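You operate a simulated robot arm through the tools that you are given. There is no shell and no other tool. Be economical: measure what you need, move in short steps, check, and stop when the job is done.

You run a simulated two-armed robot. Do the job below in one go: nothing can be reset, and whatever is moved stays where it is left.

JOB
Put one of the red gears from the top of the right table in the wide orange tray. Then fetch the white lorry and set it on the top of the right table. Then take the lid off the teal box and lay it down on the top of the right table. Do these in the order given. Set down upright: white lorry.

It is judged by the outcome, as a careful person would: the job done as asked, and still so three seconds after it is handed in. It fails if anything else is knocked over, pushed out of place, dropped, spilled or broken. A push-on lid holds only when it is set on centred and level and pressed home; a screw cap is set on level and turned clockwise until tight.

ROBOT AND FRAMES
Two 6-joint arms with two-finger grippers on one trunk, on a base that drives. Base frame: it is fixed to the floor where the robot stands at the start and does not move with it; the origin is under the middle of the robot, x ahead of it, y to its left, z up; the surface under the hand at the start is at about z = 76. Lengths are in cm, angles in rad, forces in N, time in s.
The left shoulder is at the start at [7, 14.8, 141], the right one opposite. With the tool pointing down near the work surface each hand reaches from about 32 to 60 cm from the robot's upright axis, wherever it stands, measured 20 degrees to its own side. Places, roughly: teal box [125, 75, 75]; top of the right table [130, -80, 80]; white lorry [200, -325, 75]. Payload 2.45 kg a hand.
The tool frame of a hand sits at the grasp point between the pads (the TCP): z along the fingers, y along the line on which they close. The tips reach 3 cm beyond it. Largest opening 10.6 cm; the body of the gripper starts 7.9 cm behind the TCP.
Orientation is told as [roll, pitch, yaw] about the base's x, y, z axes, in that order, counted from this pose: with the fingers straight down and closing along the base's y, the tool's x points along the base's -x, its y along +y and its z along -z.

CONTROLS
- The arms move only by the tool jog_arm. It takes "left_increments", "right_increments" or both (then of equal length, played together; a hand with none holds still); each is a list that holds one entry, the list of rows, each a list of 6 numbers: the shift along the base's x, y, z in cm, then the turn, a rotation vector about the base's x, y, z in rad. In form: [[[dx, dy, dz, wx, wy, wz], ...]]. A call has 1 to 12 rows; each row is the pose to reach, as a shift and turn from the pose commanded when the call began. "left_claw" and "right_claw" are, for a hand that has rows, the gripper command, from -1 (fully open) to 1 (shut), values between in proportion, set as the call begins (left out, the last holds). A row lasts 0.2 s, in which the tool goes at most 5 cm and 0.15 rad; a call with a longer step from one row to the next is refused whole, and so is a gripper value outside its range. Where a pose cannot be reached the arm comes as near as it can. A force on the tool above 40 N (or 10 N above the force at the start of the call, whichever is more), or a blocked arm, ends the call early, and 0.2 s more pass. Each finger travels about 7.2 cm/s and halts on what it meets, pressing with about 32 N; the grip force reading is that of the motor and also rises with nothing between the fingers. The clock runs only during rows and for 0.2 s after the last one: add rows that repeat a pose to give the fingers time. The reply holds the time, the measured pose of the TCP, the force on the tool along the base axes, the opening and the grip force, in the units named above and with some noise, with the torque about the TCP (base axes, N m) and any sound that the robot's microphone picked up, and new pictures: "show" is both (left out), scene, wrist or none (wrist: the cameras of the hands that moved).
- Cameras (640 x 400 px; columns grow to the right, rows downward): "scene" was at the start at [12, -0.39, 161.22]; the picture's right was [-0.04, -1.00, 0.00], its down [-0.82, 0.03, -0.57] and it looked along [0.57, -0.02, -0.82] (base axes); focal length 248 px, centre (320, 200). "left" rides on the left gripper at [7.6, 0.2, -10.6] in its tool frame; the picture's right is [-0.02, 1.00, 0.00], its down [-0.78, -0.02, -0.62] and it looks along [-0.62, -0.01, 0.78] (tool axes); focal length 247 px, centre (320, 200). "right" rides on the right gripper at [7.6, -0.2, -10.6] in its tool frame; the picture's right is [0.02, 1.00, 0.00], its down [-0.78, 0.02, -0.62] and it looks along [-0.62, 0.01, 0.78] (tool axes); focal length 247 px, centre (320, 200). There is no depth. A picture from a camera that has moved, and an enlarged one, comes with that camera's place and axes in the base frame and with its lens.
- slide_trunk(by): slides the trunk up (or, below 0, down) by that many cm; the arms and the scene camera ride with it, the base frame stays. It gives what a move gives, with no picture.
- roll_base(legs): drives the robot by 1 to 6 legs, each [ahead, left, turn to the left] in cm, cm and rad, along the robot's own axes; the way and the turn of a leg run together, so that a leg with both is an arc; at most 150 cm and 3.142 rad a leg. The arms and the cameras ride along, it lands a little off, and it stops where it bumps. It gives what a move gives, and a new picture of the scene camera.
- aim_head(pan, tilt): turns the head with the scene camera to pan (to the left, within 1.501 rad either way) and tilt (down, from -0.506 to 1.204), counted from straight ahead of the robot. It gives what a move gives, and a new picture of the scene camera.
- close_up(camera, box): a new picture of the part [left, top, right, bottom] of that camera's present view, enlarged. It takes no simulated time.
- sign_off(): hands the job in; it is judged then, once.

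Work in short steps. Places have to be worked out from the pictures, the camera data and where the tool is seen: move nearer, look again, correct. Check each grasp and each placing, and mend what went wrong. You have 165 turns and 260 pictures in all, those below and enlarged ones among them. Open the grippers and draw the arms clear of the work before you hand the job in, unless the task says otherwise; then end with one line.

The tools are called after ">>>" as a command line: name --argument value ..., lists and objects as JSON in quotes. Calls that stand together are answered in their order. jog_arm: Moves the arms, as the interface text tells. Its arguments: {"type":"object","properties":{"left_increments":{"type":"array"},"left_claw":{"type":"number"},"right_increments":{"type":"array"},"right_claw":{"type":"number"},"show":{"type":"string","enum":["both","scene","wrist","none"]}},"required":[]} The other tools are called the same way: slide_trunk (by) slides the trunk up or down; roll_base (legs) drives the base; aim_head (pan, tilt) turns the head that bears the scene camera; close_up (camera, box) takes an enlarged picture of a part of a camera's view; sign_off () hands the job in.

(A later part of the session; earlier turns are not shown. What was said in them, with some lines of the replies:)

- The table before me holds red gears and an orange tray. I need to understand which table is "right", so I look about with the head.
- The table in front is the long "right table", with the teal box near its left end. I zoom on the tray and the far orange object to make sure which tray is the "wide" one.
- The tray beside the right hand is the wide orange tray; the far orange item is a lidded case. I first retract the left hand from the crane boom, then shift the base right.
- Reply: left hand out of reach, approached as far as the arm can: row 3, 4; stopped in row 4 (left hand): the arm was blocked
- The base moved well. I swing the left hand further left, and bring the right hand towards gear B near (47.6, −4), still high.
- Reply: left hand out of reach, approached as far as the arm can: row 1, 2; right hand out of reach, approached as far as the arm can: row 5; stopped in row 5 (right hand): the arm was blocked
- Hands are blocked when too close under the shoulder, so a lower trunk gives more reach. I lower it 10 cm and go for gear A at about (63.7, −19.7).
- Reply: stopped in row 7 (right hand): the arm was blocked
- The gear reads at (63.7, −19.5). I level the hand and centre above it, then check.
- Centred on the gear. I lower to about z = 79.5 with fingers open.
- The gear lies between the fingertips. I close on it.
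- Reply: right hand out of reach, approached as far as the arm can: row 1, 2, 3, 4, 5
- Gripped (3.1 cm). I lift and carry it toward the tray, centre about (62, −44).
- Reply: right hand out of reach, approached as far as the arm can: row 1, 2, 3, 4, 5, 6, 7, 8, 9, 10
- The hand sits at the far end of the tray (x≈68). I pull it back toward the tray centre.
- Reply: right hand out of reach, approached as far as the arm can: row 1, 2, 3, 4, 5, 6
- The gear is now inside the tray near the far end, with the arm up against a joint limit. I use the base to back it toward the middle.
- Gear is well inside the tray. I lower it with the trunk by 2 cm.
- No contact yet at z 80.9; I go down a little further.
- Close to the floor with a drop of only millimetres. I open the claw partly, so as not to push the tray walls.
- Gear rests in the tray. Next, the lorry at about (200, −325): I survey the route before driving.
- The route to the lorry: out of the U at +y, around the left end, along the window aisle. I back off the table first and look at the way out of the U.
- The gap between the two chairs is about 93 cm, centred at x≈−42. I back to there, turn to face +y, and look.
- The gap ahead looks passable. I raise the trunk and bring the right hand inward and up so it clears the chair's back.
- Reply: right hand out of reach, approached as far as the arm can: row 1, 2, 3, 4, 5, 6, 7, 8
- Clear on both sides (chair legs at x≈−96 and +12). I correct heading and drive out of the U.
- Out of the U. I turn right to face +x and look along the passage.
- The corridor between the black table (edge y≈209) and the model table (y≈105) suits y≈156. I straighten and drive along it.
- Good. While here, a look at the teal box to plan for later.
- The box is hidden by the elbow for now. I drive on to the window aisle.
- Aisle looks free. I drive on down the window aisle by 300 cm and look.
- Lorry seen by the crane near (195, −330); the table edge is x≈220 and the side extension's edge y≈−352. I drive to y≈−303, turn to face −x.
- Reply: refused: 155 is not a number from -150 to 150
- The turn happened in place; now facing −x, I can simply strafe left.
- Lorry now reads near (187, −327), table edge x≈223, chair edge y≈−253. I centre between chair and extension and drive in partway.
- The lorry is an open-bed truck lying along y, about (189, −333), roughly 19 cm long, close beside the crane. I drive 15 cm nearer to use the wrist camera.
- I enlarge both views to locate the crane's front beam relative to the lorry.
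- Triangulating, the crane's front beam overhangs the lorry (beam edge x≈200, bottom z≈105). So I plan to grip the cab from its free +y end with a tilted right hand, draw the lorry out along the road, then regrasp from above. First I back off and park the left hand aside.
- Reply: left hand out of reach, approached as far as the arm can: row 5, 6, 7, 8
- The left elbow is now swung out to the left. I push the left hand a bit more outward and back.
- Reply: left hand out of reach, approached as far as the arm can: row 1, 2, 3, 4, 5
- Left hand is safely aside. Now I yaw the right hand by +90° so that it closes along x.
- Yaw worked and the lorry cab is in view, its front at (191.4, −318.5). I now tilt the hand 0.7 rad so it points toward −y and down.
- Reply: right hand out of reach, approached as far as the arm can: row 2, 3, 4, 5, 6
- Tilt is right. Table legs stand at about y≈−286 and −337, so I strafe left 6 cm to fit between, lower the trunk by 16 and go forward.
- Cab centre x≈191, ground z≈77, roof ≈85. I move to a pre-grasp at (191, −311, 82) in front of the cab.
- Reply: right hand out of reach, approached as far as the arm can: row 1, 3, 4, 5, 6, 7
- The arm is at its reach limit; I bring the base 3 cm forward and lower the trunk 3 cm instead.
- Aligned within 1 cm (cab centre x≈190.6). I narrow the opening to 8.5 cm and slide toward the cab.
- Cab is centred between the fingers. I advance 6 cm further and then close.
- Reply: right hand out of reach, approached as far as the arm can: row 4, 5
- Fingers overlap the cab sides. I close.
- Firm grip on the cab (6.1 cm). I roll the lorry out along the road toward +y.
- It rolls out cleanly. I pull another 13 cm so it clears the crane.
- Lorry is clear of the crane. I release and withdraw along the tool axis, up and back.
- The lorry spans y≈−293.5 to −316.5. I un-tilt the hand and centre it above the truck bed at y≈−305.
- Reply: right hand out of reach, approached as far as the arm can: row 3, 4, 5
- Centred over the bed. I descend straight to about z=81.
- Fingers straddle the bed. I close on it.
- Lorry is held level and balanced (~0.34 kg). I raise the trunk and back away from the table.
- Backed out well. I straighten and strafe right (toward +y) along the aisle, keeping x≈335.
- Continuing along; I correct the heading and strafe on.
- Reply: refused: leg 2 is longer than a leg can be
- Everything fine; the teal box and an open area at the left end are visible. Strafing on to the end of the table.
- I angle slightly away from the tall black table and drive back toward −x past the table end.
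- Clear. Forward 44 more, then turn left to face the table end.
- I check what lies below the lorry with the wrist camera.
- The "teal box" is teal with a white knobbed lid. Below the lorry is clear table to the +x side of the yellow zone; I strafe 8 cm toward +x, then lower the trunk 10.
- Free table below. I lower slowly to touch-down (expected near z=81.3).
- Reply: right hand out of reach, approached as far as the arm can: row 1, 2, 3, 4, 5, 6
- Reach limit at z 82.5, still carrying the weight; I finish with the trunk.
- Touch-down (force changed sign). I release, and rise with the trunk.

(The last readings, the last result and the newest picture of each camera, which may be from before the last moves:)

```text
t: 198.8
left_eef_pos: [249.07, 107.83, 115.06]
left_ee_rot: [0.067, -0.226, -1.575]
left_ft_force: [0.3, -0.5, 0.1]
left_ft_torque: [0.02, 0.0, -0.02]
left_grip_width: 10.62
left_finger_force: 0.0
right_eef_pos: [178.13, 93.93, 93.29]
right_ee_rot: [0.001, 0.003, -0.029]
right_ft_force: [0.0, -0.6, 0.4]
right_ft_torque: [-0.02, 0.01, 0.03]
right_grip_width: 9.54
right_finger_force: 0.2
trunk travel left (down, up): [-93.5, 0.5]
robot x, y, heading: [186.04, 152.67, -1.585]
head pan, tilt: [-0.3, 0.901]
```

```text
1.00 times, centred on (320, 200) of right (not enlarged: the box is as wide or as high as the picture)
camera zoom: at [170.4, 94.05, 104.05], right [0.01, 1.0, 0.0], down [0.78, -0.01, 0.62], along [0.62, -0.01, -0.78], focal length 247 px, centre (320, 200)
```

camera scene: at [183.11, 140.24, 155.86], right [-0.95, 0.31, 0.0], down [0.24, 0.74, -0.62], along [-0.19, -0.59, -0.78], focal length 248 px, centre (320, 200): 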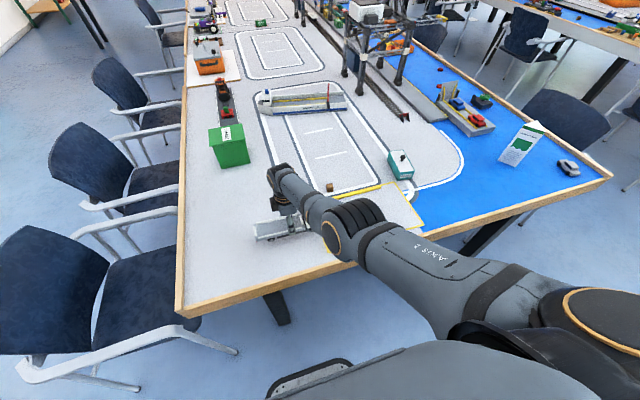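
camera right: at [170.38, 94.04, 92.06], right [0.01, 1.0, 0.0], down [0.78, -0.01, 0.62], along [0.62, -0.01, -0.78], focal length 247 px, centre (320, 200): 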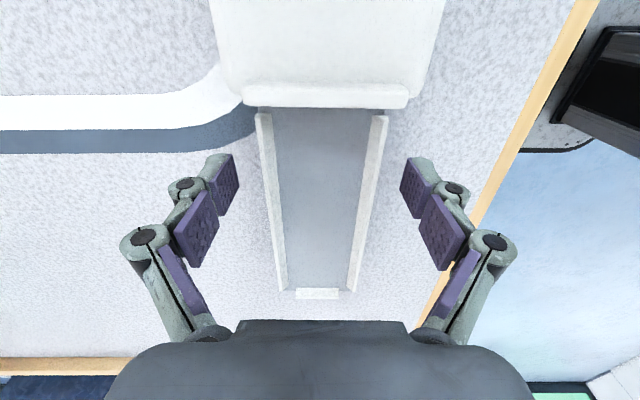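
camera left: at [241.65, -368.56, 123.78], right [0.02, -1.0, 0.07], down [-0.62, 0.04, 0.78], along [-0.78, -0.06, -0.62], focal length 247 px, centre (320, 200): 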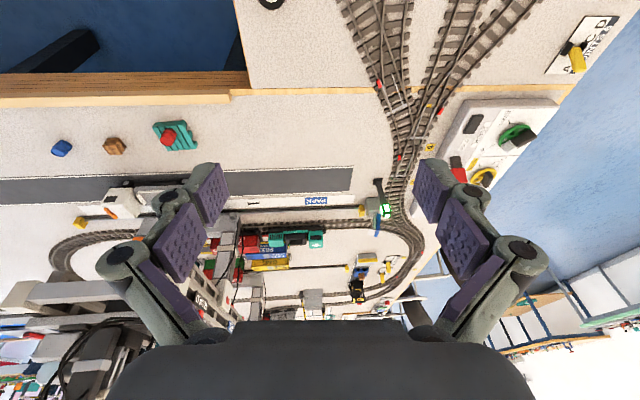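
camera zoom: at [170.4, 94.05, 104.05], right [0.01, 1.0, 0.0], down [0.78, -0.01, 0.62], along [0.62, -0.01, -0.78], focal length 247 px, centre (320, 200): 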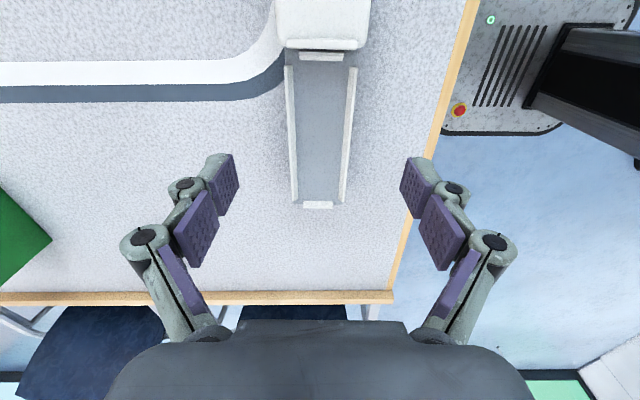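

Lorry stands upright on the right table. Next the lid: knob at about (126.6, 75). I raise the right hand, then strafe toward the box.

>>> jog_arm --right_increments '[[[0, 0, 3, 0, 0, 0], [0, 0, 6, 0, 0, 0], [0, 0, 9, 0, 0, 0], [0, 0, 11, 0, 0, 0], [0, 0, 11, 0, 0, 0]]]' --show "none"

>>> roll_base --legs '[[0, -44, 0]]'

>>> close_up --camera "right" --box '[0, 0, 640, 400]'

```text
t: 200.0
left_eef_pos: [249.14, 107.83, 115.17]
left_ee_rot: [0.067, -0.227, -1.579]
left_ft_force: [-0.3, 0.0, -0.2]
left_ft_torque: [-0.01, 0.01, 0.0]
left_grip_width: 10.59
left_finger_force: 0.0
right_eef_pos: [178.07, 93.8, 104.42]
right_ee_rot: [-0.001, 0.002, -0.031]
right_ft_force: [-0.4, 0.6, -0.2]
right_ft_torque: [0.0, -0.05, -0.03]
right_grip_width: 9.56
right_finger_force: 0.1
trunk travel left (down, up): [-93.5, 0.5]
robot x, y, heading: [185.91, 152.69, -1.587]
head pan, tilt: [-0.3, 0.901]
```

```text
t: 202.7
left_eef_pos: [206.42, 108.69, 115.17]
left_ee_rot: [0.064, -0.228, -1.569]
left_ft_force: [0.1, 0.6, -0.7]
left_ft_torque: [-0.01, -0.01, -0.01]
left_grip_width: 10.58
left_finger_force: 0.2
right_eef_pos: [135.37, 94.42, 104.38]
right_ee_rot: [0.0, 0.002, -0.026]
right_ft_force: [-0.3, -0.4, -0.3]
right_ft_torque: [-0.01, 0.03, 0.0]
right_grip_width: 9.56
right_finger_force: 0.0
trunk travel left (down, up): [-93.5, 0.5]
robot x, y, heading: [142.43, 152.76, -1.585]
head pan, tilt: [-0.3, 0.901]
camera scene: at [140.3, 140.82, 166.86], right [-0.95, 0.31, 0.0], down [0.24, 0.75, -0.62], along [-0.19, -0.59, -0.78], focal length 248 px, centre (320, 200)
```

scene: 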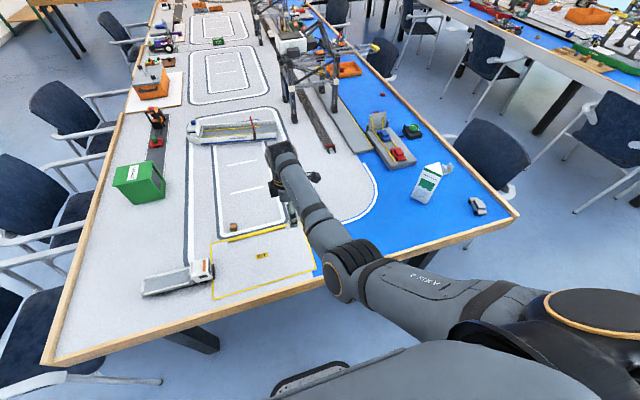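

```text
1.00 times, centred on (320, 200) of right (not enlarged: the box is as wide or as high as the picture)
camera zoom: at [127.79, 94.52, 115.06], right [0.0, 1.0, 0.0], down [0.79, 0.0, 0.62], along [0.62, 0.0, -0.79], focal length 247 px, centre (320, 200)
```

zoom: 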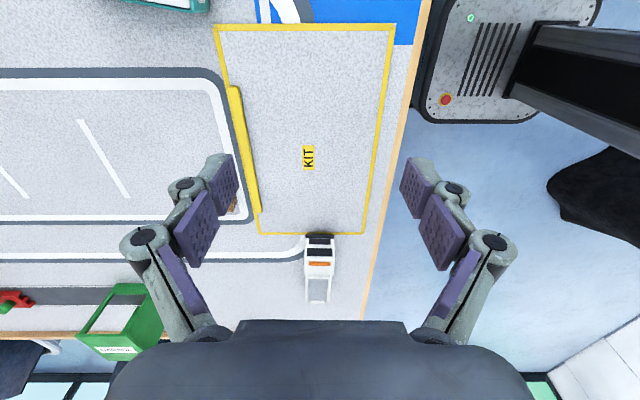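

The lorry stands well. I strafe 9 cm more and go 14 cm forward so the right hand comes over the box.

>>> roll_base --legs '[[0, -9, 0], [14, 0, 0]]'

>>> close_up --camera "right" --box '[0, 0, 640, 400]'

>>> close_up --camera "scene" --box '[60, 200, 260, 330]'

```text
t: 204.7
left_eef_pos: [196.59, 94.83, 115.39]
left_ee_rot: [0.07, -0.229, -1.575]
left_ft_force: [-0.3, 0.7, 0.2]
left_ft_torque: [0.0, -0.01, -0.01]
left_grip_width: 10.59
left_finger_force: 0.2
right_eef_pos: [125.74, 80.85, 104.47]
right_ee_rot: [-0.002, -0.001, -0.031]
right_ft_force: [0.0, 0.0, -0.6]
right_ft_torque: [-0.04, -0.02, 0.0]
right_grip_width: 9.55
right_finger_force: 0.2
trunk travel left (down, up): [-93.5, 0.5]
robot x, y, heading: [133.81, 139.47, -1.59]
head pan, tilt: [-0.3, 0.901]
camera scene: at [130.6, 127.3, 166.89], right [-0.95, 0.31, 0.0], down [0.25, 0.74, -0.62], along [-0.19, -0.59, -0.78], focal length 248 px, centre (320, 200)
```

scene: 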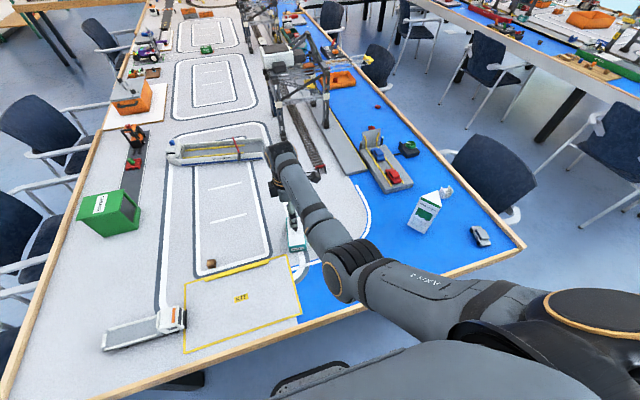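

```text
1.00 times, centred on (320, 200) of right (not enlarged: the box is as wide or as high as the picture)
camera zoom: at [117.96, 80.96, 115.16], right [0.01, 1.0, 0.0], down [0.78, -0.01, 0.62], along [0.62, -0.01, -0.78], focal length 247 px, centre (320, 200)
```

zoom: 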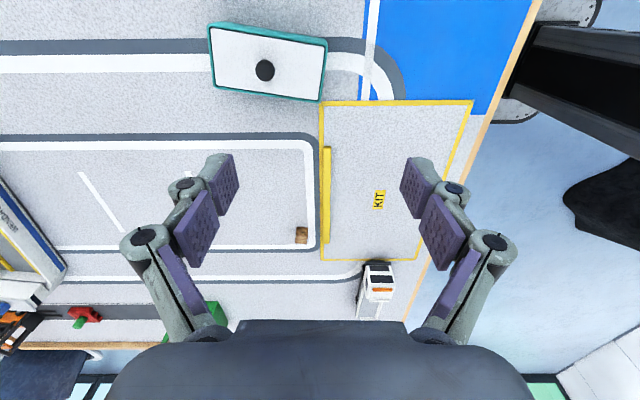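

```text
3.08 times, centred on (160, 265) of scene
camera zoom: at [130.6, 127.3, 166.89], right [-0.95, 0.31, 0.0], down [0.25, 0.74, -0.62], along [-0.19, -0.59, -0.78], focal length 764 px, centre (812, 0)
```

zoom: 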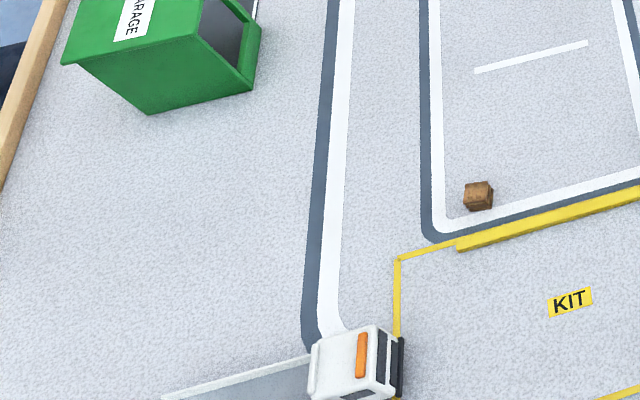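

Lid with knob in view; knob around (123.3, 75.1). I move above it and check again.

>>> slide_trunk --by -8

>>> jog_arm --right_increments '[[[-1, -2, 0, 0, 0, 0], [-2, -4, 0, 0, 0, 0], [-2.4, -5.8, 0, 0, 0, 0], [-2.4, -5.8, 0, 0, 0, 0]]]' --show "wrist"

```text
t: 205.9
left_eef_pos: [196.87, 94.49, 107.21]
left_ee_rot: [0.066, -0.227, -1.576]
left_ft_force: [-0.7, 0.4, -0.4]
left_ft_torque: [-0.02, -0.02, -0.02]
left_grip_width: 10.6
left_finger_force: 0.2
right_eef_pos: [125.74, 80.69, 96.44]
right_ee_rot: [0.0, -0.001, -0.031]
right_ft_force: [-0.6, -0.4, 0.6]
right_ft_torque: [-0.05, 0.01, 0.01]
right_grip_width: 9.54
right_finger_force: 0.0
trunk travel left (down, up): [-85.5, 8.5]
robot x, y, heading: [133.79, 139.06, -1.588]
head pan, tilt: [-0.3, 0.901]
```

```text
t: 206.9
left_eef_pos: [196.89, 94.62, 107.23]
left_ee_rot: [0.065, -0.227, -1.576]
left_ft_force: [1.1, 0.0, -0.7]
left_ft_torque: [0.02, 0.01, 0.01]
left_grip_width: 10.61
left_finger_force: 0.0
right_eef_pos: [123.31, 74.79, 96.39]
right_ee_rot: [-0.001, 0.002, -0.034]
right_ft_force: [-0.6, -0.5, -0.1]
right_ft_torque: [-0.05, -0.02, 0.01]
right_grip_width: 9.53
right_finger_force: 0.0
trunk travel left (down, up): [-85.5, 8.5]
robot x, y, heading: [133.51, 138.97, -1.586]
head pan, tilt: [-0.3, 0.901]
camera right: at [115.69, 74.97, 107.16], right [0.01, 1.0, 0.0], down [0.78, -0.01, 0.62], along [0.62, -0.01, -0.78], focal length 247 px, centre (320, 200)
```

right: 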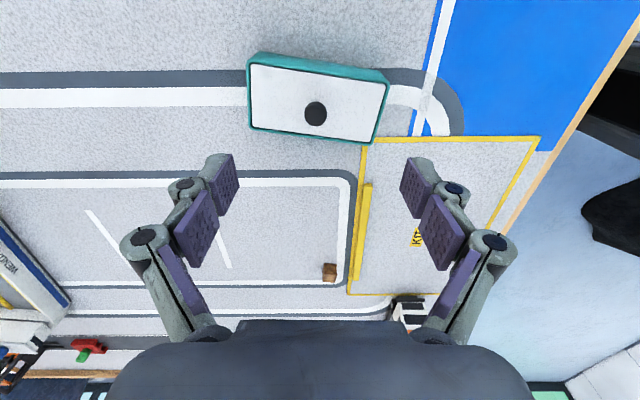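

Two views put the knob top at (124.0, 74.35, 83.3). I lower the trunk 8, fine-align, and look.

>>> slide_trunk --by -8

>>> jog_arm --right_increments '[[[0.7, -0.5, 0, 0, 0, 0.03], [0.7, -0.5, 0, 0, 0, 0.03]]]' --right_claw -0.1 --show "wrist"

```text
t: 208.1
left_eef_pos: [196.93, 94.32, 99.21]
left_ee_rot: [0.064, -0.227, -1.577]
left_ft_force: [-0.4, 0.8, -0.4]
left_ft_torque: [-0.03, 0.02, -0.01]
left_grip_width: 10.59
left_finger_force: 0.0
right_eef_pos: [123.28, 74.93, 88.48]
right_ee_rot: [-0.002, 0.002, -0.031]
right_ft_force: [-0.7, 0.3, 0.3]
right_ft_torque: [0.03, 0.01, -0.06]
right_grip_width: 9.53
right_finger_force: 0.0
trunk travel left (down, up): [-77.5, 16.5]
robot x, y, heading: [133.37, 139.14, -1.585]
head pan, tilt: [-0.3, 0.901]
```

```text
t: 208.7
left_eef_pos: [196.84, 94.45, 99.21]
left_ee_rot: [0.066, -0.226, -1.578]
left_ft_force: [-0.4, -0.1, 1.2]
left_ft_torque: [0.01, 0.01, 0.0]
left_grip_width: 10.62
left_finger_force: 0.0
right_eef_pos: [123.85, 74.98, 88.56]
right_ee_rot: [0.0, 0.0, -0.004]
right_ft_force: [0.5, -0.4, 0.5]
right_ft_torque: [0.01, 0.01, -0.02]
right_grip_width: 5.83
right_finger_force: 0.1
right hand out of reach, approached as far as the arm can: row 1, 2
trunk travel left (down, up): [-77.5, 16.5]
robot x, y, heading: [133.46, 138.99, -1.59]
head pan, tilt: [-0.3, 0.901]
camera right: at [116.19, 74.8, 99.33], right [-0.02, 1.0, 0.0], down [0.78, 0.01, 0.62], along [0.62, 0.01, -0.78], focal length 247 px, centre (320, 200)
```

right: 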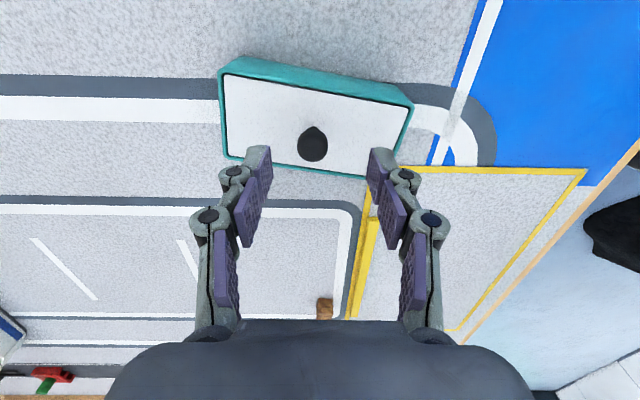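

Nearly aligned; the arm is at its limit in y, so I nudge the base forward about 1 cm.

>>> roll_base --legs '[[2, 0, 0]]'

>>> close_up --camera "right" --box '[200, 80, 440, 230]'

```text
t: 209.4
left_eef_pos: [196.93, 92.86, 99.32]
left_ee_rot: [0.067, -0.231, -1.573]
left_ft_force: [-0.1, -0.2, 0.7]
left_ft_torque: [-0.08, 0.01, 0.03]
left_grip_width: 10.6
left_finger_force: 0.1
right_eef_pos: [123.7, 73.21, 88.86]
right_ee_rot: [-0.002, 0.003, -0.002]
right_ft_force: [0.5, 0.6, 1.0]
right_ft_torque: [-0.07, -0.02, 0.0]
right_grip_width: 5.82
right_finger_force: 0.0
trunk travel left (down, up): [-77.5, 16.5]
robot x, y, heading: [133.19, 137.14, -1.587]
head pan, tilt: [-0.3, 0.901]
camera scene: at [130.86, 125.52, 150.92], right [-0.95, 0.31, 0.0], down [0.24, 0.74, -0.62], along [-0.19, -0.59, -0.78], focal length 248 px, centre (320, 200)
```

scene: 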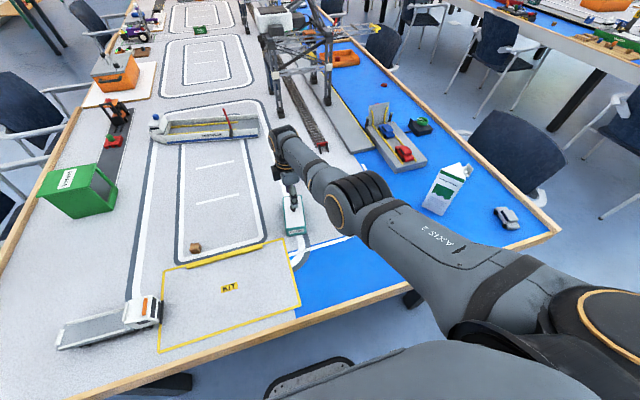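

```text
2.67 times, centred on (320, 155) of right
camera zoom: at [116.21, 73.17, 99.6], right [-0.02, 1.0, 0.0], down [0.78, 0.02, 0.62], along [0.62, 0.01, -0.78], focal length 659 px, centre (320, 320)
```

zoom: 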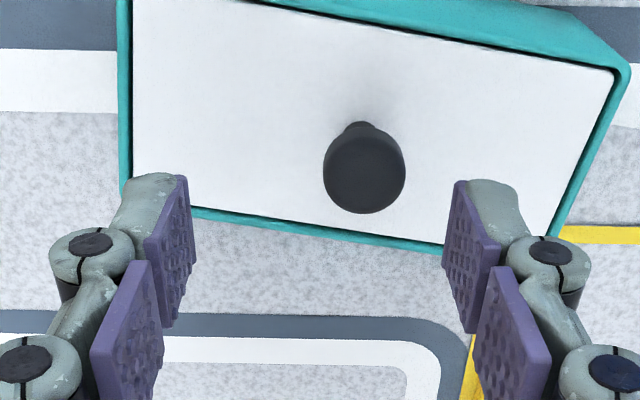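

Knob at (124.0, 74.45), lid surface ≈80. I centre and descend to z≈83.7.

>>> jog_arm --right_increments '[[[0.3, 1.25, 0, 0, 0, 0], [0.3, 1.25, -1.5, 0, 0, 0], [0.3, 1.25, -3, 0, 0, 0], [0.3, 1.25, -4.2, 0, 0, 0], [0.3, 1.25, -5, 0, 0, 0], [0.3, 1.25, -5, 0, 0, 0]]]' --show "wrist"

```text
t: 210.8
left_eef_pos: [197.02, 92.48, 99.19]
left_ee_rot: [0.065, -0.225, -1.574]
left_ft_force: [0.1, -0.7, -0.2]
left_ft_torque: [-0.02, 0.01, 0.0]
left_grip_width: 10.62
left_finger_force: 0.1
right_eef_pos: [123.78, 74.79, 83.87]
right_ee_rot: [0.001, 0.002, -0.002]
right_ft_force: [0.0, 0.7, -0.2]
right_ft_torque: [-0.01, 0.0, 0.02]
right_grip_width: 5.83
right_finger_force: 0.1
right hand out of reach, approached as far as the arm can: row 4, 5, 6
trunk travel left (down, up): [-77.5, 16.5]
robot x, y, heading: [133.63, 136.79, -1.584]
head pan, tilt: [-0.3, 0.901]
camera right: at [116.17, 74.63, 94.56], right [-0.02, 1.0, 0.0], down [0.78, 0.01, 0.62], along [0.62, 0.01, -0.78], focal length 247 px, centre (320, 200)
```

right: 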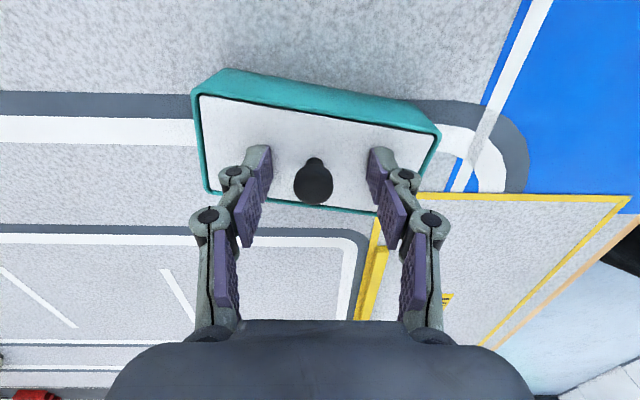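

Fingers straddle the knob. I close.

>>> jog_arm --right_increments '[[[0.4, -0.2, 0, 0, 0, 0], [0.4, -0.2, 0, 0, 0, 0], [0.4, -0.2, 0, 0, 0, 0], [0.4, -0.2, 0, 0, 0, 0]]]' --right_claw 1 --show "wrist"

```text
t: 211.8
left_eef_pos: [196.88, 92.54, 99.25]
left_ee_rot: [0.064, -0.229, -1.574]
left_ft_force: [-0.1, 0.4, 0.5]
left_ft_torque: [0.02, 0.01, 0.03]
left_grip_width: 10.62
left_finger_force: 0.2
right_eef_pos: [124.09, 74.6, 84.06]
right_ee_rot: [-0.002, 0.003, 0.0]
right_ft_force: [-1.0, -0.3, 8.0]
right_ft_torque: [-0.03, 0.0, 0.02]
right_grip_width: 1.95
right_finger_force: 31.8
trunk travel left (down, up): [-77.5, 16.5]
robot x, y, heading: [133.2, 137.03, -1.59]
head pan, tilt: [-0.3, 0.901]
heard: snap
camera right: at [116.54, 74.64, 94.78], right [-0.02, 1.0, 0.0], down [0.78, 0.02, 0.62], along [0.62, 0.01, -0.78], focal length 247 px, centre (320, 200)
```

right: 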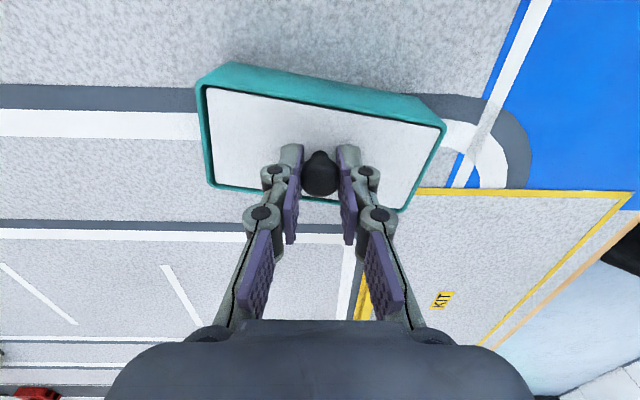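

Gripped (a snap was heard – probably the lid seat). I lift slowly and look.

>>> slide_trunk --by 3

>>> close_up --camera "right" --box '[160, 20, 480, 240]'

```text
t: 212.6
left_eef_pos: [197.0, 92.43, 102.34]
left_ee_rot: [0.065, -0.227, -1.575]
left_ft_force: [-0.1, -0.3, 0.2]
left_ft_torque: [0.02, -0.02, -0.02]
left_grip_width: 10.58
left_finger_force: 0.1
right_eef_pos: [124.22, 74.85, 87.04]
right_ee_rot: [0.002, 0.001, -0.001]
right_ft_force: [-0.2, 0.1, -0.7]
right_ft_torque: [0.02, 0.0, 0.02]
right_grip_width: 1.96
right_finger_force: 31.9
trunk travel left (down, up): [-80.5, 13.5]
robot x, y, heading: [133.61, 137.14, -1.586]
head pan, tilt: [-0.3, 0.901]
```

```text
1.82 times, centred on (320, 130) of right
camera zoom: at [116.55, 74.59, 97.62], right [-0.02, 1.0, 0.0], down [0.78, 0.02, 0.62], along [0.62, 0.01, -0.78], focal length 449 px, centre (320, 327)
```

zoom: 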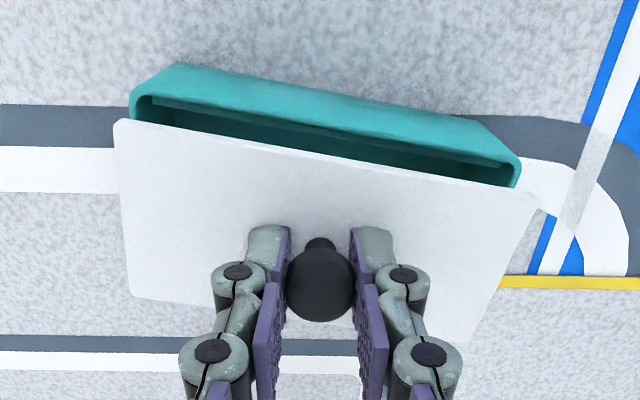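

The lid is off and the box stayed put. I raise it and carry it to the free blue area at about (100, 84).

>>> slide_trunk --by 9

>>> roll_base --legs '[[-8, 0, 0], [0, -24, 0]]'

>>> close_up --camera "right" --box '[0, 0, 640, 400]'

```text
t: 213.8
left_eef_pos: [196.92, 92.42, 111.13]
left_ee_rot: [0.066, -0.225, -1.574]
left_ft_force: [0.1, 0.7, -0.5]
left_ft_torque: [-0.01, 0.01, 0.02]
left_grip_width: 10.62
left_finger_force: 0.1
right_eef_pos: [124.3, 74.68, 96.0]
right_ee_rot: [0.001, 0.001, -0.001]
right_ft_force: [-0.2, 0.4, -1.0]
right_ft_torque: [-0.01, 0.02, -0.03]
right_grip_width: 1.93
right_finger_force: 32.0
trunk travel left (down, up): [-89.5, 4.5]
robot x, y, heading: [133.45, 137.05, -1.587]
head pan, tilt: [-0.3, 0.901]
```

```text
t: 216.3
left_eef_pos: [173.65, 101.06, 110.99]
left_ee_rot: [0.063, -0.228, -1.566]
left_ft_force: [0.0, 0.0, 0.1]
left_ft_torque: [-0.03, 0.01, -0.02]
left_grip_width: 10.59
left_finger_force: 0.1
right_eef_pos: [101.04, 82.7, 95.92]
right_ee_rot: [-0.002, 0.003, 0.007]
right_ft_force: [0.2, 0.5, 0.5]
right_ft_torque: [-0.02, 0.01, 0.0]
right_grip_width: 1.93
right_finger_force: 31.6
trunk travel left (down, up): [-89.5, 4.5]
robot x, y, heading: [109.24, 145.16, -1.581]
head pan, tilt: [-0.3, 0.901]
camera scene: at [107.38, 133.03, 162.86], right [-0.95, 0.3, 0.0], down [0.24, 0.75, -0.62], along [-0.19, -0.59, -0.78], focal length 248 px, centre (320, 200)
```

scene: 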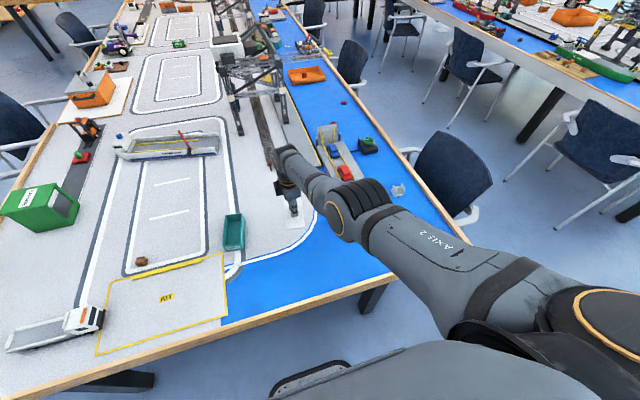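

```text
1.00 times, centred on (320, 200) of right (not enlarged: the box is as wide or as high as the picture)
camera zoom: at [93.36, 82.58, 106.69], right [-0.03, 1.0, 0.0], down [0.78, 0.02, 0.62], along [0.62, 0.02, -0.79], focal length 247 px, centre (320, 200)
```

zoom: 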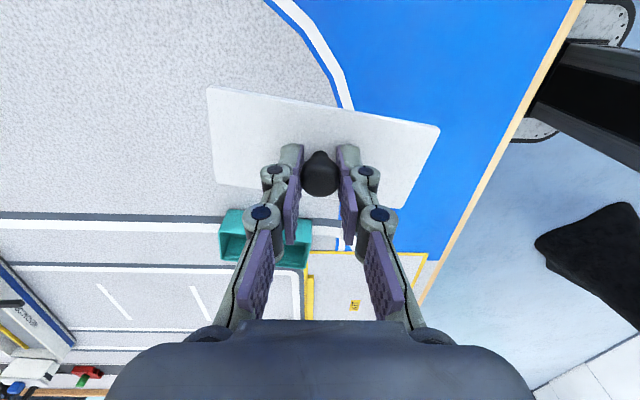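

Spot is free. I back up 5 cm to keep off the lines mostly, and lower with the trunk.

>>> roll_base --legs '[[-5, 0, 0]]'

>>> slide_trunk --by -13

>>> close_up --camera "right" --box '[0, 0, 640, 400]'

```text
t: 217.2
left_eef_pos: [173.35, 105.33, 110.88]
left_ee_rot: [0.067, -0.22, -1.565]
left_ft_force: [0.3, -0.2, -0.3]
left_ft_torque: [0.09, -0.03, 0.03]
left_grip_width: 10.59
left_finger_force: 0.1
right_eef_pos: [100.9, 87.04, 95.44]
right_ee_rot: [0.008, 0.0, 0.005]
right_ft_force: [0.9, -1.0, -0.8]
right_ft_torque: [0.05, -0.03, -0.01]
right_grip_width: 1.93
right_finger_force: 32.0
trunk travel left (down, up): [-89.5, 4.5]
robot x, y, heading: [109.31, 150.39, -1.579]
head pan, tilt: [-0.3, 0.901]
camera scene: at [106.98, 136.76, 162.75], right [-0.95, 0.3, 0.0], down [0.24, 0.75, -0.62], along [-0.19, -0.59, -0.79], focal length 248 px, centre (320, 200)
```

scene: 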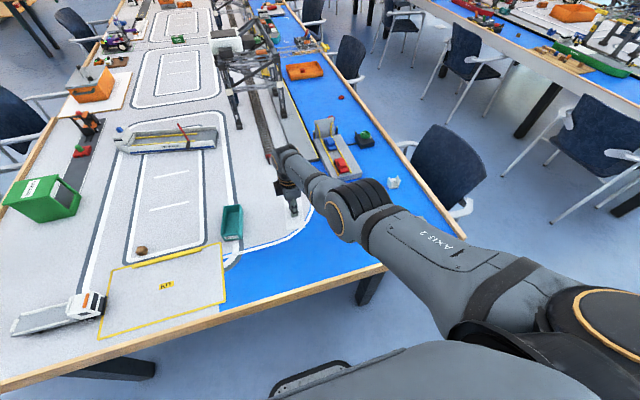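

```text
t: 218.8
left_eef_pos: [173.43, 106.13, 98.22]
left_ee_rot: [0.065, -0.227, -1.565]
left_ft_force: [0.0, -0.1, -1.1]
left_ft_torque: [0.01, -0.02, 0.01]
left_grip_width: 10.6
left_finger_force: 0.1
right_eef_pos: [100.95, 87.65, 82.93]
right_ee_rot: [0.0, 0.0, 0.007]
right_ft_force: [-0.7, -0.4, -1.6]
right_ft_torque: [0.02, -0.01, 0.01]
right_grip_width: 1.94
right_finger_force: 32.2
trunk travel left (down, up): [-76.5, 17.5]
robot x, y, heading: [109.52, 150.34, -1.579]
head pan, tilt: [-0.3, 0.901]
```

```text
1.00 times, centred on (320, 200) of right (not enlarged: the box is as wide or as high as the picture)
camera zoom: at [93.21, 87.52, 93.68], right [-0.03, 1.0, 0.0], down [0.78, 0.02, 0.62], along [0.62, 0.02, -0.78], focal length 247 px, centre (320, 200)
```

zoom: 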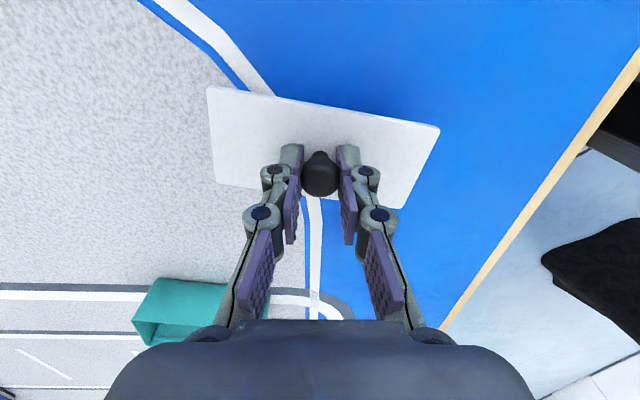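

Free and close to the table. I lower step by step, watching force.

>>> slide_trunk --by -1.5

>>> slide_trunk --by -0.6

```text
t: 219.4
left_eef_pos: [173.35, 106.07, 96.6]
left_ee_rot: [0.063, -0.225, -1.566]
left_ft_force: [-1.6, 0.0, 0.1]
left_ft_torque: [0.02, 0.01, 0.01]
left_grip_width: 10.61
left_finger_force: 0.0
right_eef_pos: [100.86, 87.67, 81.52]
right_ee_rot: [0.0, 0.002, 0.007]
right_ft_force: [-0.3, -0.5, 0.0]
right_ft_torque: [0.0, 0.01, 0.02]
right_grip_width: 1.96
right_finger_force: 32.2
trunk travel left (down, up): [-75.0, 19.0]
robot x, y, heading: [109.65, 150.44, -1.574]
head pan, tilt: [-0.3, 0.901]
```

```text
t: 219.9
left_eef_pos: [173.42, 106.05, 95.98]
left_ee_rot: [0.064, -0.227, -1.567]
left_ft_force: [1.1, 0.0, 0.2]
left_ft_torque: [0.0, 0.0, -0.05]
left_grip_width: 10.59
left_finger_force: 0.0
right_eef_pos: [100.95, 87.74, 80.73]
right_ee_rot: [0.0, 0.002, 0.008]
right_ft_force: [-1.2, 0.1, 0.2]
right_ft_torque: [0.0, 0.0, 0.01]
right_grip_width: 1.96
right_finger_force: 31.8
trunk travel left (down, up): [-74.4, 19.6]
robot x, y, heading: [109.63, 150.27, -1.578]
head pan, tilt: [-0.3, 0.901]
```

>>> slide_trunk --by -0.5

>>> close_up --camera "right" --box '[180, 60, 470, 240]'

```text
t: 220.5
left_eef_pos: [173.3, 106.25, 95.58]
left_ee_rot: [0.065, -0.226, -1.566]
left_ft_force: [0.0, 0.2, -1.0]
left_ft_torque: [0.01, 0.02, 0.03]
left_grip_width: 10.61
left_finger_force: 0.1
right_eef_pos: [100.84, 87.66, 80.41]
right_ee_rot: [0.001, 0.001, 0.005]
right_ft_force: [-0.6, 0.2, -0.1]
right_ft_torque: [0.01, -0.01, -0.03]
right_grip_width: 1.92
right_finger_force: 32.6
trunk travel left (down, up): [-73.9, 20.1]
robot x, y, heading: [109.91, 150.35, -1.579]
head pan, tilt: [-0.3, 0.901]
```

```text
2.21 times, centred on (325, 150) of right
camera zoom: at [93.22, 87.48, 91.03], right [-0.03, 1.0, 0.0], down [0.78, 0.02, 0.62], along [0.62, 0.02, -0.78], focal length 545 px, centre (309, 310)
```

zoom: 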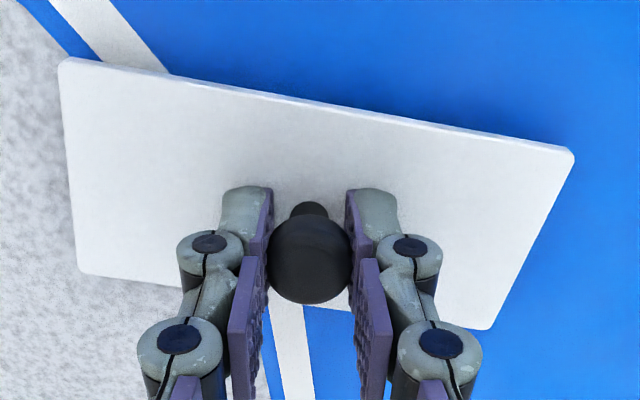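

No contact force yet; lower a bit more.

>>> slide_trunk --by -0.5

```text
t: 221.0
left_eef_pos: [173.51, 106.15, 95.06]
left_ee_rot: [0.065, -0.227, -1.566]
left_ft_force: [-0.7, 0.2, 1.0]
left_ft_torque: [0.0, -0.02, 0.02]
left_grip_width: 10.61
left_finger_force: 0.1
right_eef_pos: [100.97, 87.6, 79.83]
right_ee_rot: [0.0, 0.003, 0.008]
right_ft_force: [-0.4, 0.1, -0.7]
right_ft_torque: [0.0, 0.0, 0.0]
right_grip_width: 1.96
right_finger_force: 31.8
trunk travel left (down, up): [-73.4, 20.6]
robot x, y, heading: [109.88, 150.28, -1.579]
head pan, tilt: [-0.3, 0.901]
```

>>> slide_trunk --by -0.4

```text
t: 221.6
left_eef_pos: [173.39, 106.19, 94.63]
left_ee_rot: [0.065, -0.227, -1.564]
left_ft_force: [0.1, 0.2, -0.3]
left_ft_torque: [0.0, 0.03, 0.0]
left_grip_width: 10.6
left_finger_force: 0.1
right_eef_pos: [100.86, 87.61, 79.48]
right_ee_rot: [0.001, 0.0, 0.006]
right_ft_force: [0.6, 0.0, 1.2]
right_ft_torque: [0.01, -0.03, -0.01]
right_grip_width: 1.96
right_finger_force: 31.8
trunk travel left (down, up): [-73.0, 21.0]
robot x, y, heading: [109.33, 150.25, -1.579]
head pan, tilt: [-0.3, 0.901]
```

>>> slide_trunk --by -0.3

>>> close_up --camera "right" --box '[180, 60, 470, 240]'

```text
t: 222.1
left_eef_pos: [173.48, 106.3, 94.42]
left_ee_rot: [0.064, -0.228, -1.565]
left_ft_force: [0.3, 0.5, -0.4]
left_ft_torque: [0.02, 0.04, 0.01]
left_grip_width: 10.59
left_finger_force: 0.1
right_eef_pos: [100.83, 87.64, 79.55]
right_ee_rot: [-0.005, 0.001, 0.007]
right_ft_force: [-0.7, -0.8, 16.9]
right_ft_torque: [-0.01, 0.0, 0.02]
right_grip_width: 1.94
right_finger_force: 32.0
trunk travel left (down, up): [-72.7, 21.3]
robot x, y, heading: [109.26, 150.39, -1.577]
head pan, tilt: [-0.3, 0.901]
```

```text
2.21 times, centred on (325, 150) of right
camera zoom: at [93.23, 87.55, 90.17], right [-0.03, 1.0, -0.01], down [0.78, 0.03, 0.62], along [0.62, 0.01, -0.78], focal length 545 px, centre (309, 310)
```

zoom: 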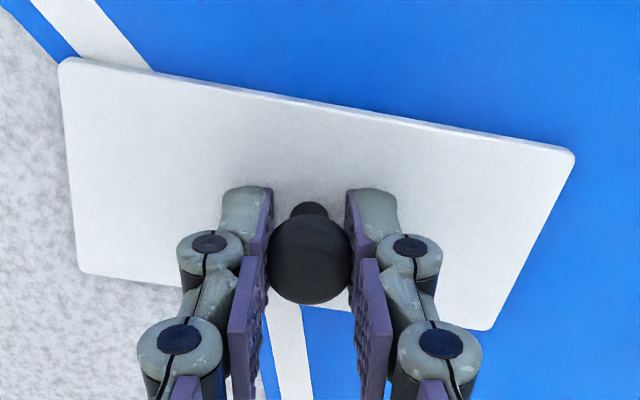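

The lid rests firmly (17 N). I release gently and rise.

>>> slide_trunk --by 0.2

>>> jog_arm --right_increments '[[[0, 0, 0, 0, 0, 0], [0, 0, 0, 0, 0, 0], [0, 0, 0, 0, 0, 0]]]' --right_claw -0.1 --show "none"

>>> slide_trunk --by 18

>>> roll_base --legs '[[-30, 0, 0]]'

>>> aim_head --pan 0.1 --tilt 0.75

```text
t: 222.6
left_eef_pos: [173.47, 106.23, 94.7]
left_ee_rot: [0.067, -0.229, -1.566]
left_ft_force: [0.2, 0.0, -0.7]
left_ft_torque: [0.02, -0.03, 0.0]
left_grip_width: 10.61
left_finger_force: 0.0
right_eef_pos: [100.92, 87.75, 79.54]
right_ee_rot: [-0.003, 0.002, 0.009]
right_ft_force: [-0.7, -4.7, 12.4]
right_ft_torque: [-0.07, 0.0, -0.01]
right_grip_width: 1.94
right_finger_force: 31.7
trunk travel left (down, up): [-72.9, 21.1]
robot x, y, heading: [109.62, 150.61, -1.573]
head pan, tilt: [-0.3, 0.901]
```

```text
t: 223.4
left_eef_pos: [173.37, 106.05, 94.58]
left_ee_rot: [0.066, -0.227, -1.565]
left_ft_force: [-0.3, -0.3, -0.8]
left_ft_torque: [0.0, -0.02, 0.0]
left_grip_width: 10.65
left_finger_force: 0.1
right_eef_pos: [100.87, 87.75, 79.21]
right_ee_rot: [0.002, 0.001, 0.006]
right_ft_force: [0.6, -0.1, -0.5]
right_ft_torque: [-0.02, -0.05, 0.01]
right_grip_width: 5.83
right_finger_force: 0.0
trunk travel left (down, up): [-72.9, 21.1]
robot x, y, heading: [109.76, 150.2, -1.578]
head pan, tilt: [-0.3, 0.901]
```

```text
t: 225.4
left_eef_pos: [173.41, 106.14, 112.58]
left_ee_rot: [0.064, -0.226, -1.565]
left_ft_force: [-0.1, -0.1, 1.0]
left_ft_torque: [0.03, -0.01, 0.03]
left_grip_width: 10.59
left_finger_force: 0.0
right_eef_pos: [100.82, 87.68, 97.43]
right_ee_rot: [0.001, 0.002, 0.006]
right_ft_force: [-0.2, -1.0, -0.4]
right_ft_torque: [0.0, -0.01, -0.02]
right_grip_width: 5.86
right_finger_force: 0.2
trunk travel left (down, up): [-90.9, 3.1]
robot x, y, heading: [110.09, 150.19, -1.576]
head pan, tilt: [-0.3, 0.901]
```

```text
t: 227.5
left_eef_pos: [173.53, 136.08, 112.46]
left_ee_rot: [0.066, -0.225, -1.567]
left_ft_force: [1.0, -0.5, 0.2]
left_ft_torque: [0.02, 0.01, 0.02]
left_grip_width: 10.59
left_finger_force: 0.0
right_eef_pos: [100.94, 117.9, 97.14]
right_ee_rot: [0.002, 0.002, 0.005]
right_ft_force: [-0.5, -0.6, 0.4]
right_ft_torque: [-0.03, -0.01, -0.03]
right_grip_width: 5.85
right_finger_force: 0.0
trunk travel left (down, up): [-90.9, 3.1]
robot x, y, heading: [109.97, 180.55, -1.58]
head pan, tilt: [-0.3, 0.901]
camera scene: at [107.3, 168.0, 164.23], right [-0.95, 0.3, 0.0], down [0.24, 0.75, -0.62], along [-0.19, -0.59, -0.78], focal length 248 px, centre (320, 200)
```

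scene: 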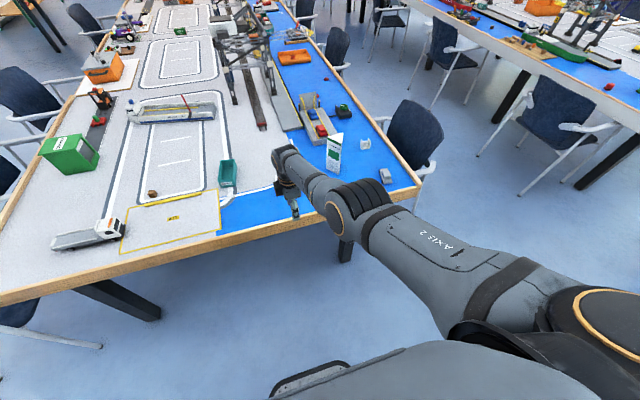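

```text
t: 228.3
left_eef_pos: [173.58, 136.42, 112.54]
left_ee_rot: [0.064, -0.23, -1.568]
left_ft_force: [0.0, -0.2, 0.3]
left_ft_torque: [0.02, 0.01, 0.02]
left_grip_width: 10.61
left_finger_force: 0.1
right_eef_pos: [100.97, 118.11, 97.39]
right_ee_rot: [-0.002, 0.002, 0.005]
right_ft_force: [-0.7, 0.5, 0.1]
right_ft_torque: [-0.02, 0.05, -0.01]
right_grip_width: 5.81
right_finger_force: 0.0
trunk travel left (down, up): [-90.9, 3.1]
robot x, y, heading: [110.13, 180.78, -1.578]
head pan, tilt: [0.099, 0.75]
camera scene: at [110.33, 167.35, 165.46], right [-1.0, -0.09, 0.0], down [-0.06, 0.68, -0.73], along [0.07, -0.73, -0.68], focal length 248 px, centre (320, 200)
```

scene: 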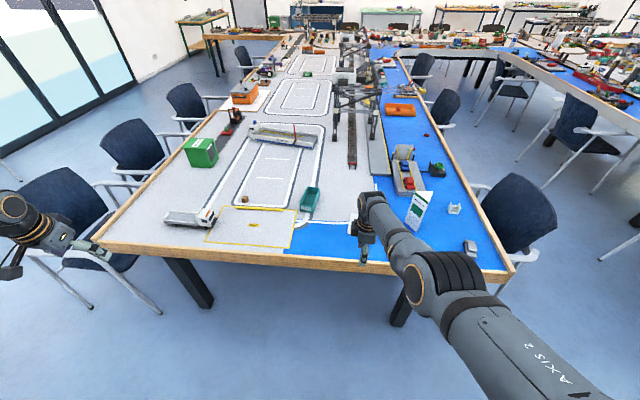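

Lid is hidden behind the arm; I strafe left for a final look and open the right gripper.

>>> roll_base --legs '[[0, 26, 0]]'

>>> jog_arm --right_increments '[[[0, 0, 1, 0, 0, 0], [0, 0, 1, 0, 0, 0], [0, 0, 1, 0, 0, 0]]]' --right_claw -1 --show "none"

>>> aim_head --pan -0.2 --tilt 0.75

>>> close_up --camera "scene" --box '[120, 110, 480, 300]'

```text
t: 230.2
left_eef_pos: [200.11, 136.65, 112.67]
left_ee_rot: [0.066, -0.228, -1.561]
left_ft_force: [0.6, -0.1, 1.0]
left_ft_torque: [0.0, -0.04, 0.02]
left_grip_width: 10.6
left_finger_force: 0.1
right_eef_pos: [127.66, 117.92, 97.21]
right_ee_rot: [-0.001, 0.0, 0.013]
right_ft_force: [-0.3, -0.2, -0.6]
right_ft_torque: [-0.01, -0.05, 0.02]
right_grip_width: 5.85
right_finger_force: 0.1
trunk travel left (down, up): [-90.9, 3.1]
robot x, y, heading: [135.94, 180.54, -1.574]
head pan, tilt: [0.099, 0.75]
camera scene: at [136.52, 167.15, 165.46], right [-1.0, -0.1, 0.0], down [-0.07, 0.68, -0.73], along [0.07, -0.73, -0.68], focal length 248 px, centre (320, 200)
```

scene: 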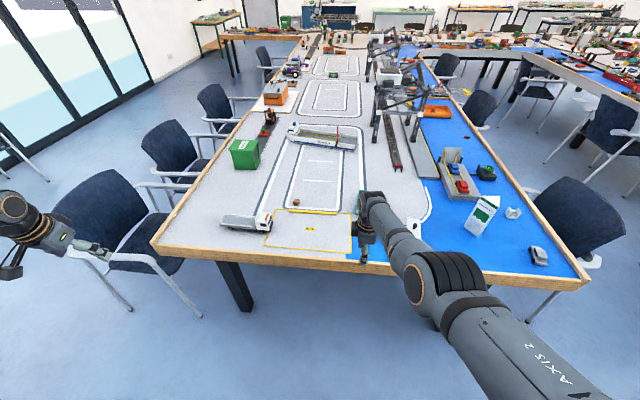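

```text
t: 231.0
left_eef_pos: [200.42, 136.81, 112.52]
left_ee_rot: [0.064, -0.226, -1.56]
left_ft_force: [0.0, 0.0, 0.1]
left_ft_torque: [-0.01, -0.03, -0.03]
left_grip_width: 10.59
left_finger_force: 0.1
right_eef_pos: [127.9, 117.89, 98.41]
right_ee_rot: [-0.002, 0.004, 0.014]
right_ft_force: [0.7, -0.1, -0.2]
right_ft_torque: [0.01, 0.02, 0.03]
right_grip_width: 10.62
right_finger_force: 0.1
trunk travel left (down, up): [-90.9, 3.1]
robot x, y, heading: [136.1, 180.32, -1.568]
head pan, tilt: [0.099, 0.75]
```

```text
t: 231.8
left_eef_pos: [200.27, 136.79, 112.54]
left_ee_rot: [0.064, -0.228, -1.558]
left_ft_force: [-0.7, 0.5, 0.4]
left_ft_torque: [0.01, 0.0, 0.02]
left_grip_width: 10.62
left_finger_force: 0.0
right_eef_pos: [127.97, 117.82, 98.47]
right_ee_rot: [0.0, 0.002, 0.015]
right_ft_force: [-0.8, 0.0, 0.4]
right_ft_torque: [-0.01, 0.04, 0.0]
right_grip_width: 10.6
right_finger_force: 0.1
trunk travel left (down, up): [-90.9, 3.1]
robot x, y, heading: [136.64, 180.16, -1.573]
head pan, tilt: [-0.201, 0.75]
camera scene: at [134.38, 167.26, 165.45], right [-0.98, 0.2, 0.0], down [0.14, 0.67, -0.73], along [-0.15, -0.72, -0.68], focal length 248 px, centre (320, 200)
```

scene: 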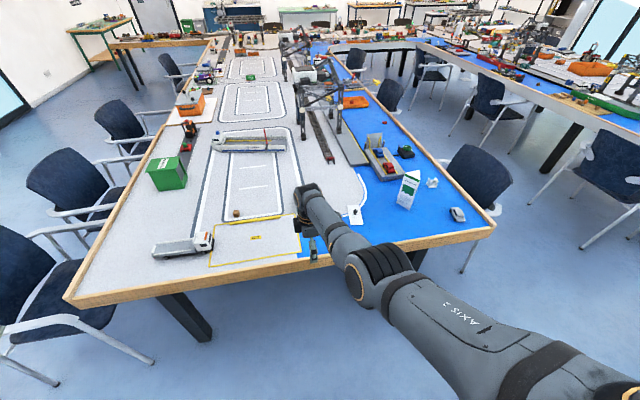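

```text
1.78 times, centred on (300, 205) of scene
camera zoom: at [134.38, 167.26, 165.45], right [-0.98, 0.2, 0.0], down [0.14, 0.67, -0.73], along [-0.15, -0.72, -0.68], focal length 441 px, centre (356, 191)
```

zoom: 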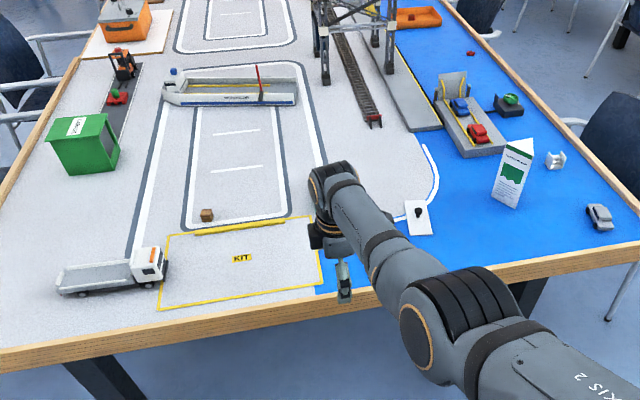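

The lid lies flat, the lorry stands upright, the gear is in the tray, and both hands are open and clear. I hand in.

>>> sign_off

```text
The job is handed in.
```

I finished all three steps in the order given and handed the job in. A red gear is in the orange tray, the white lorry stands upright on the right table, and the teal box's lid lies flat on the same table. I rolled the lorry about 25 cm out from under the model crane before lifting it.
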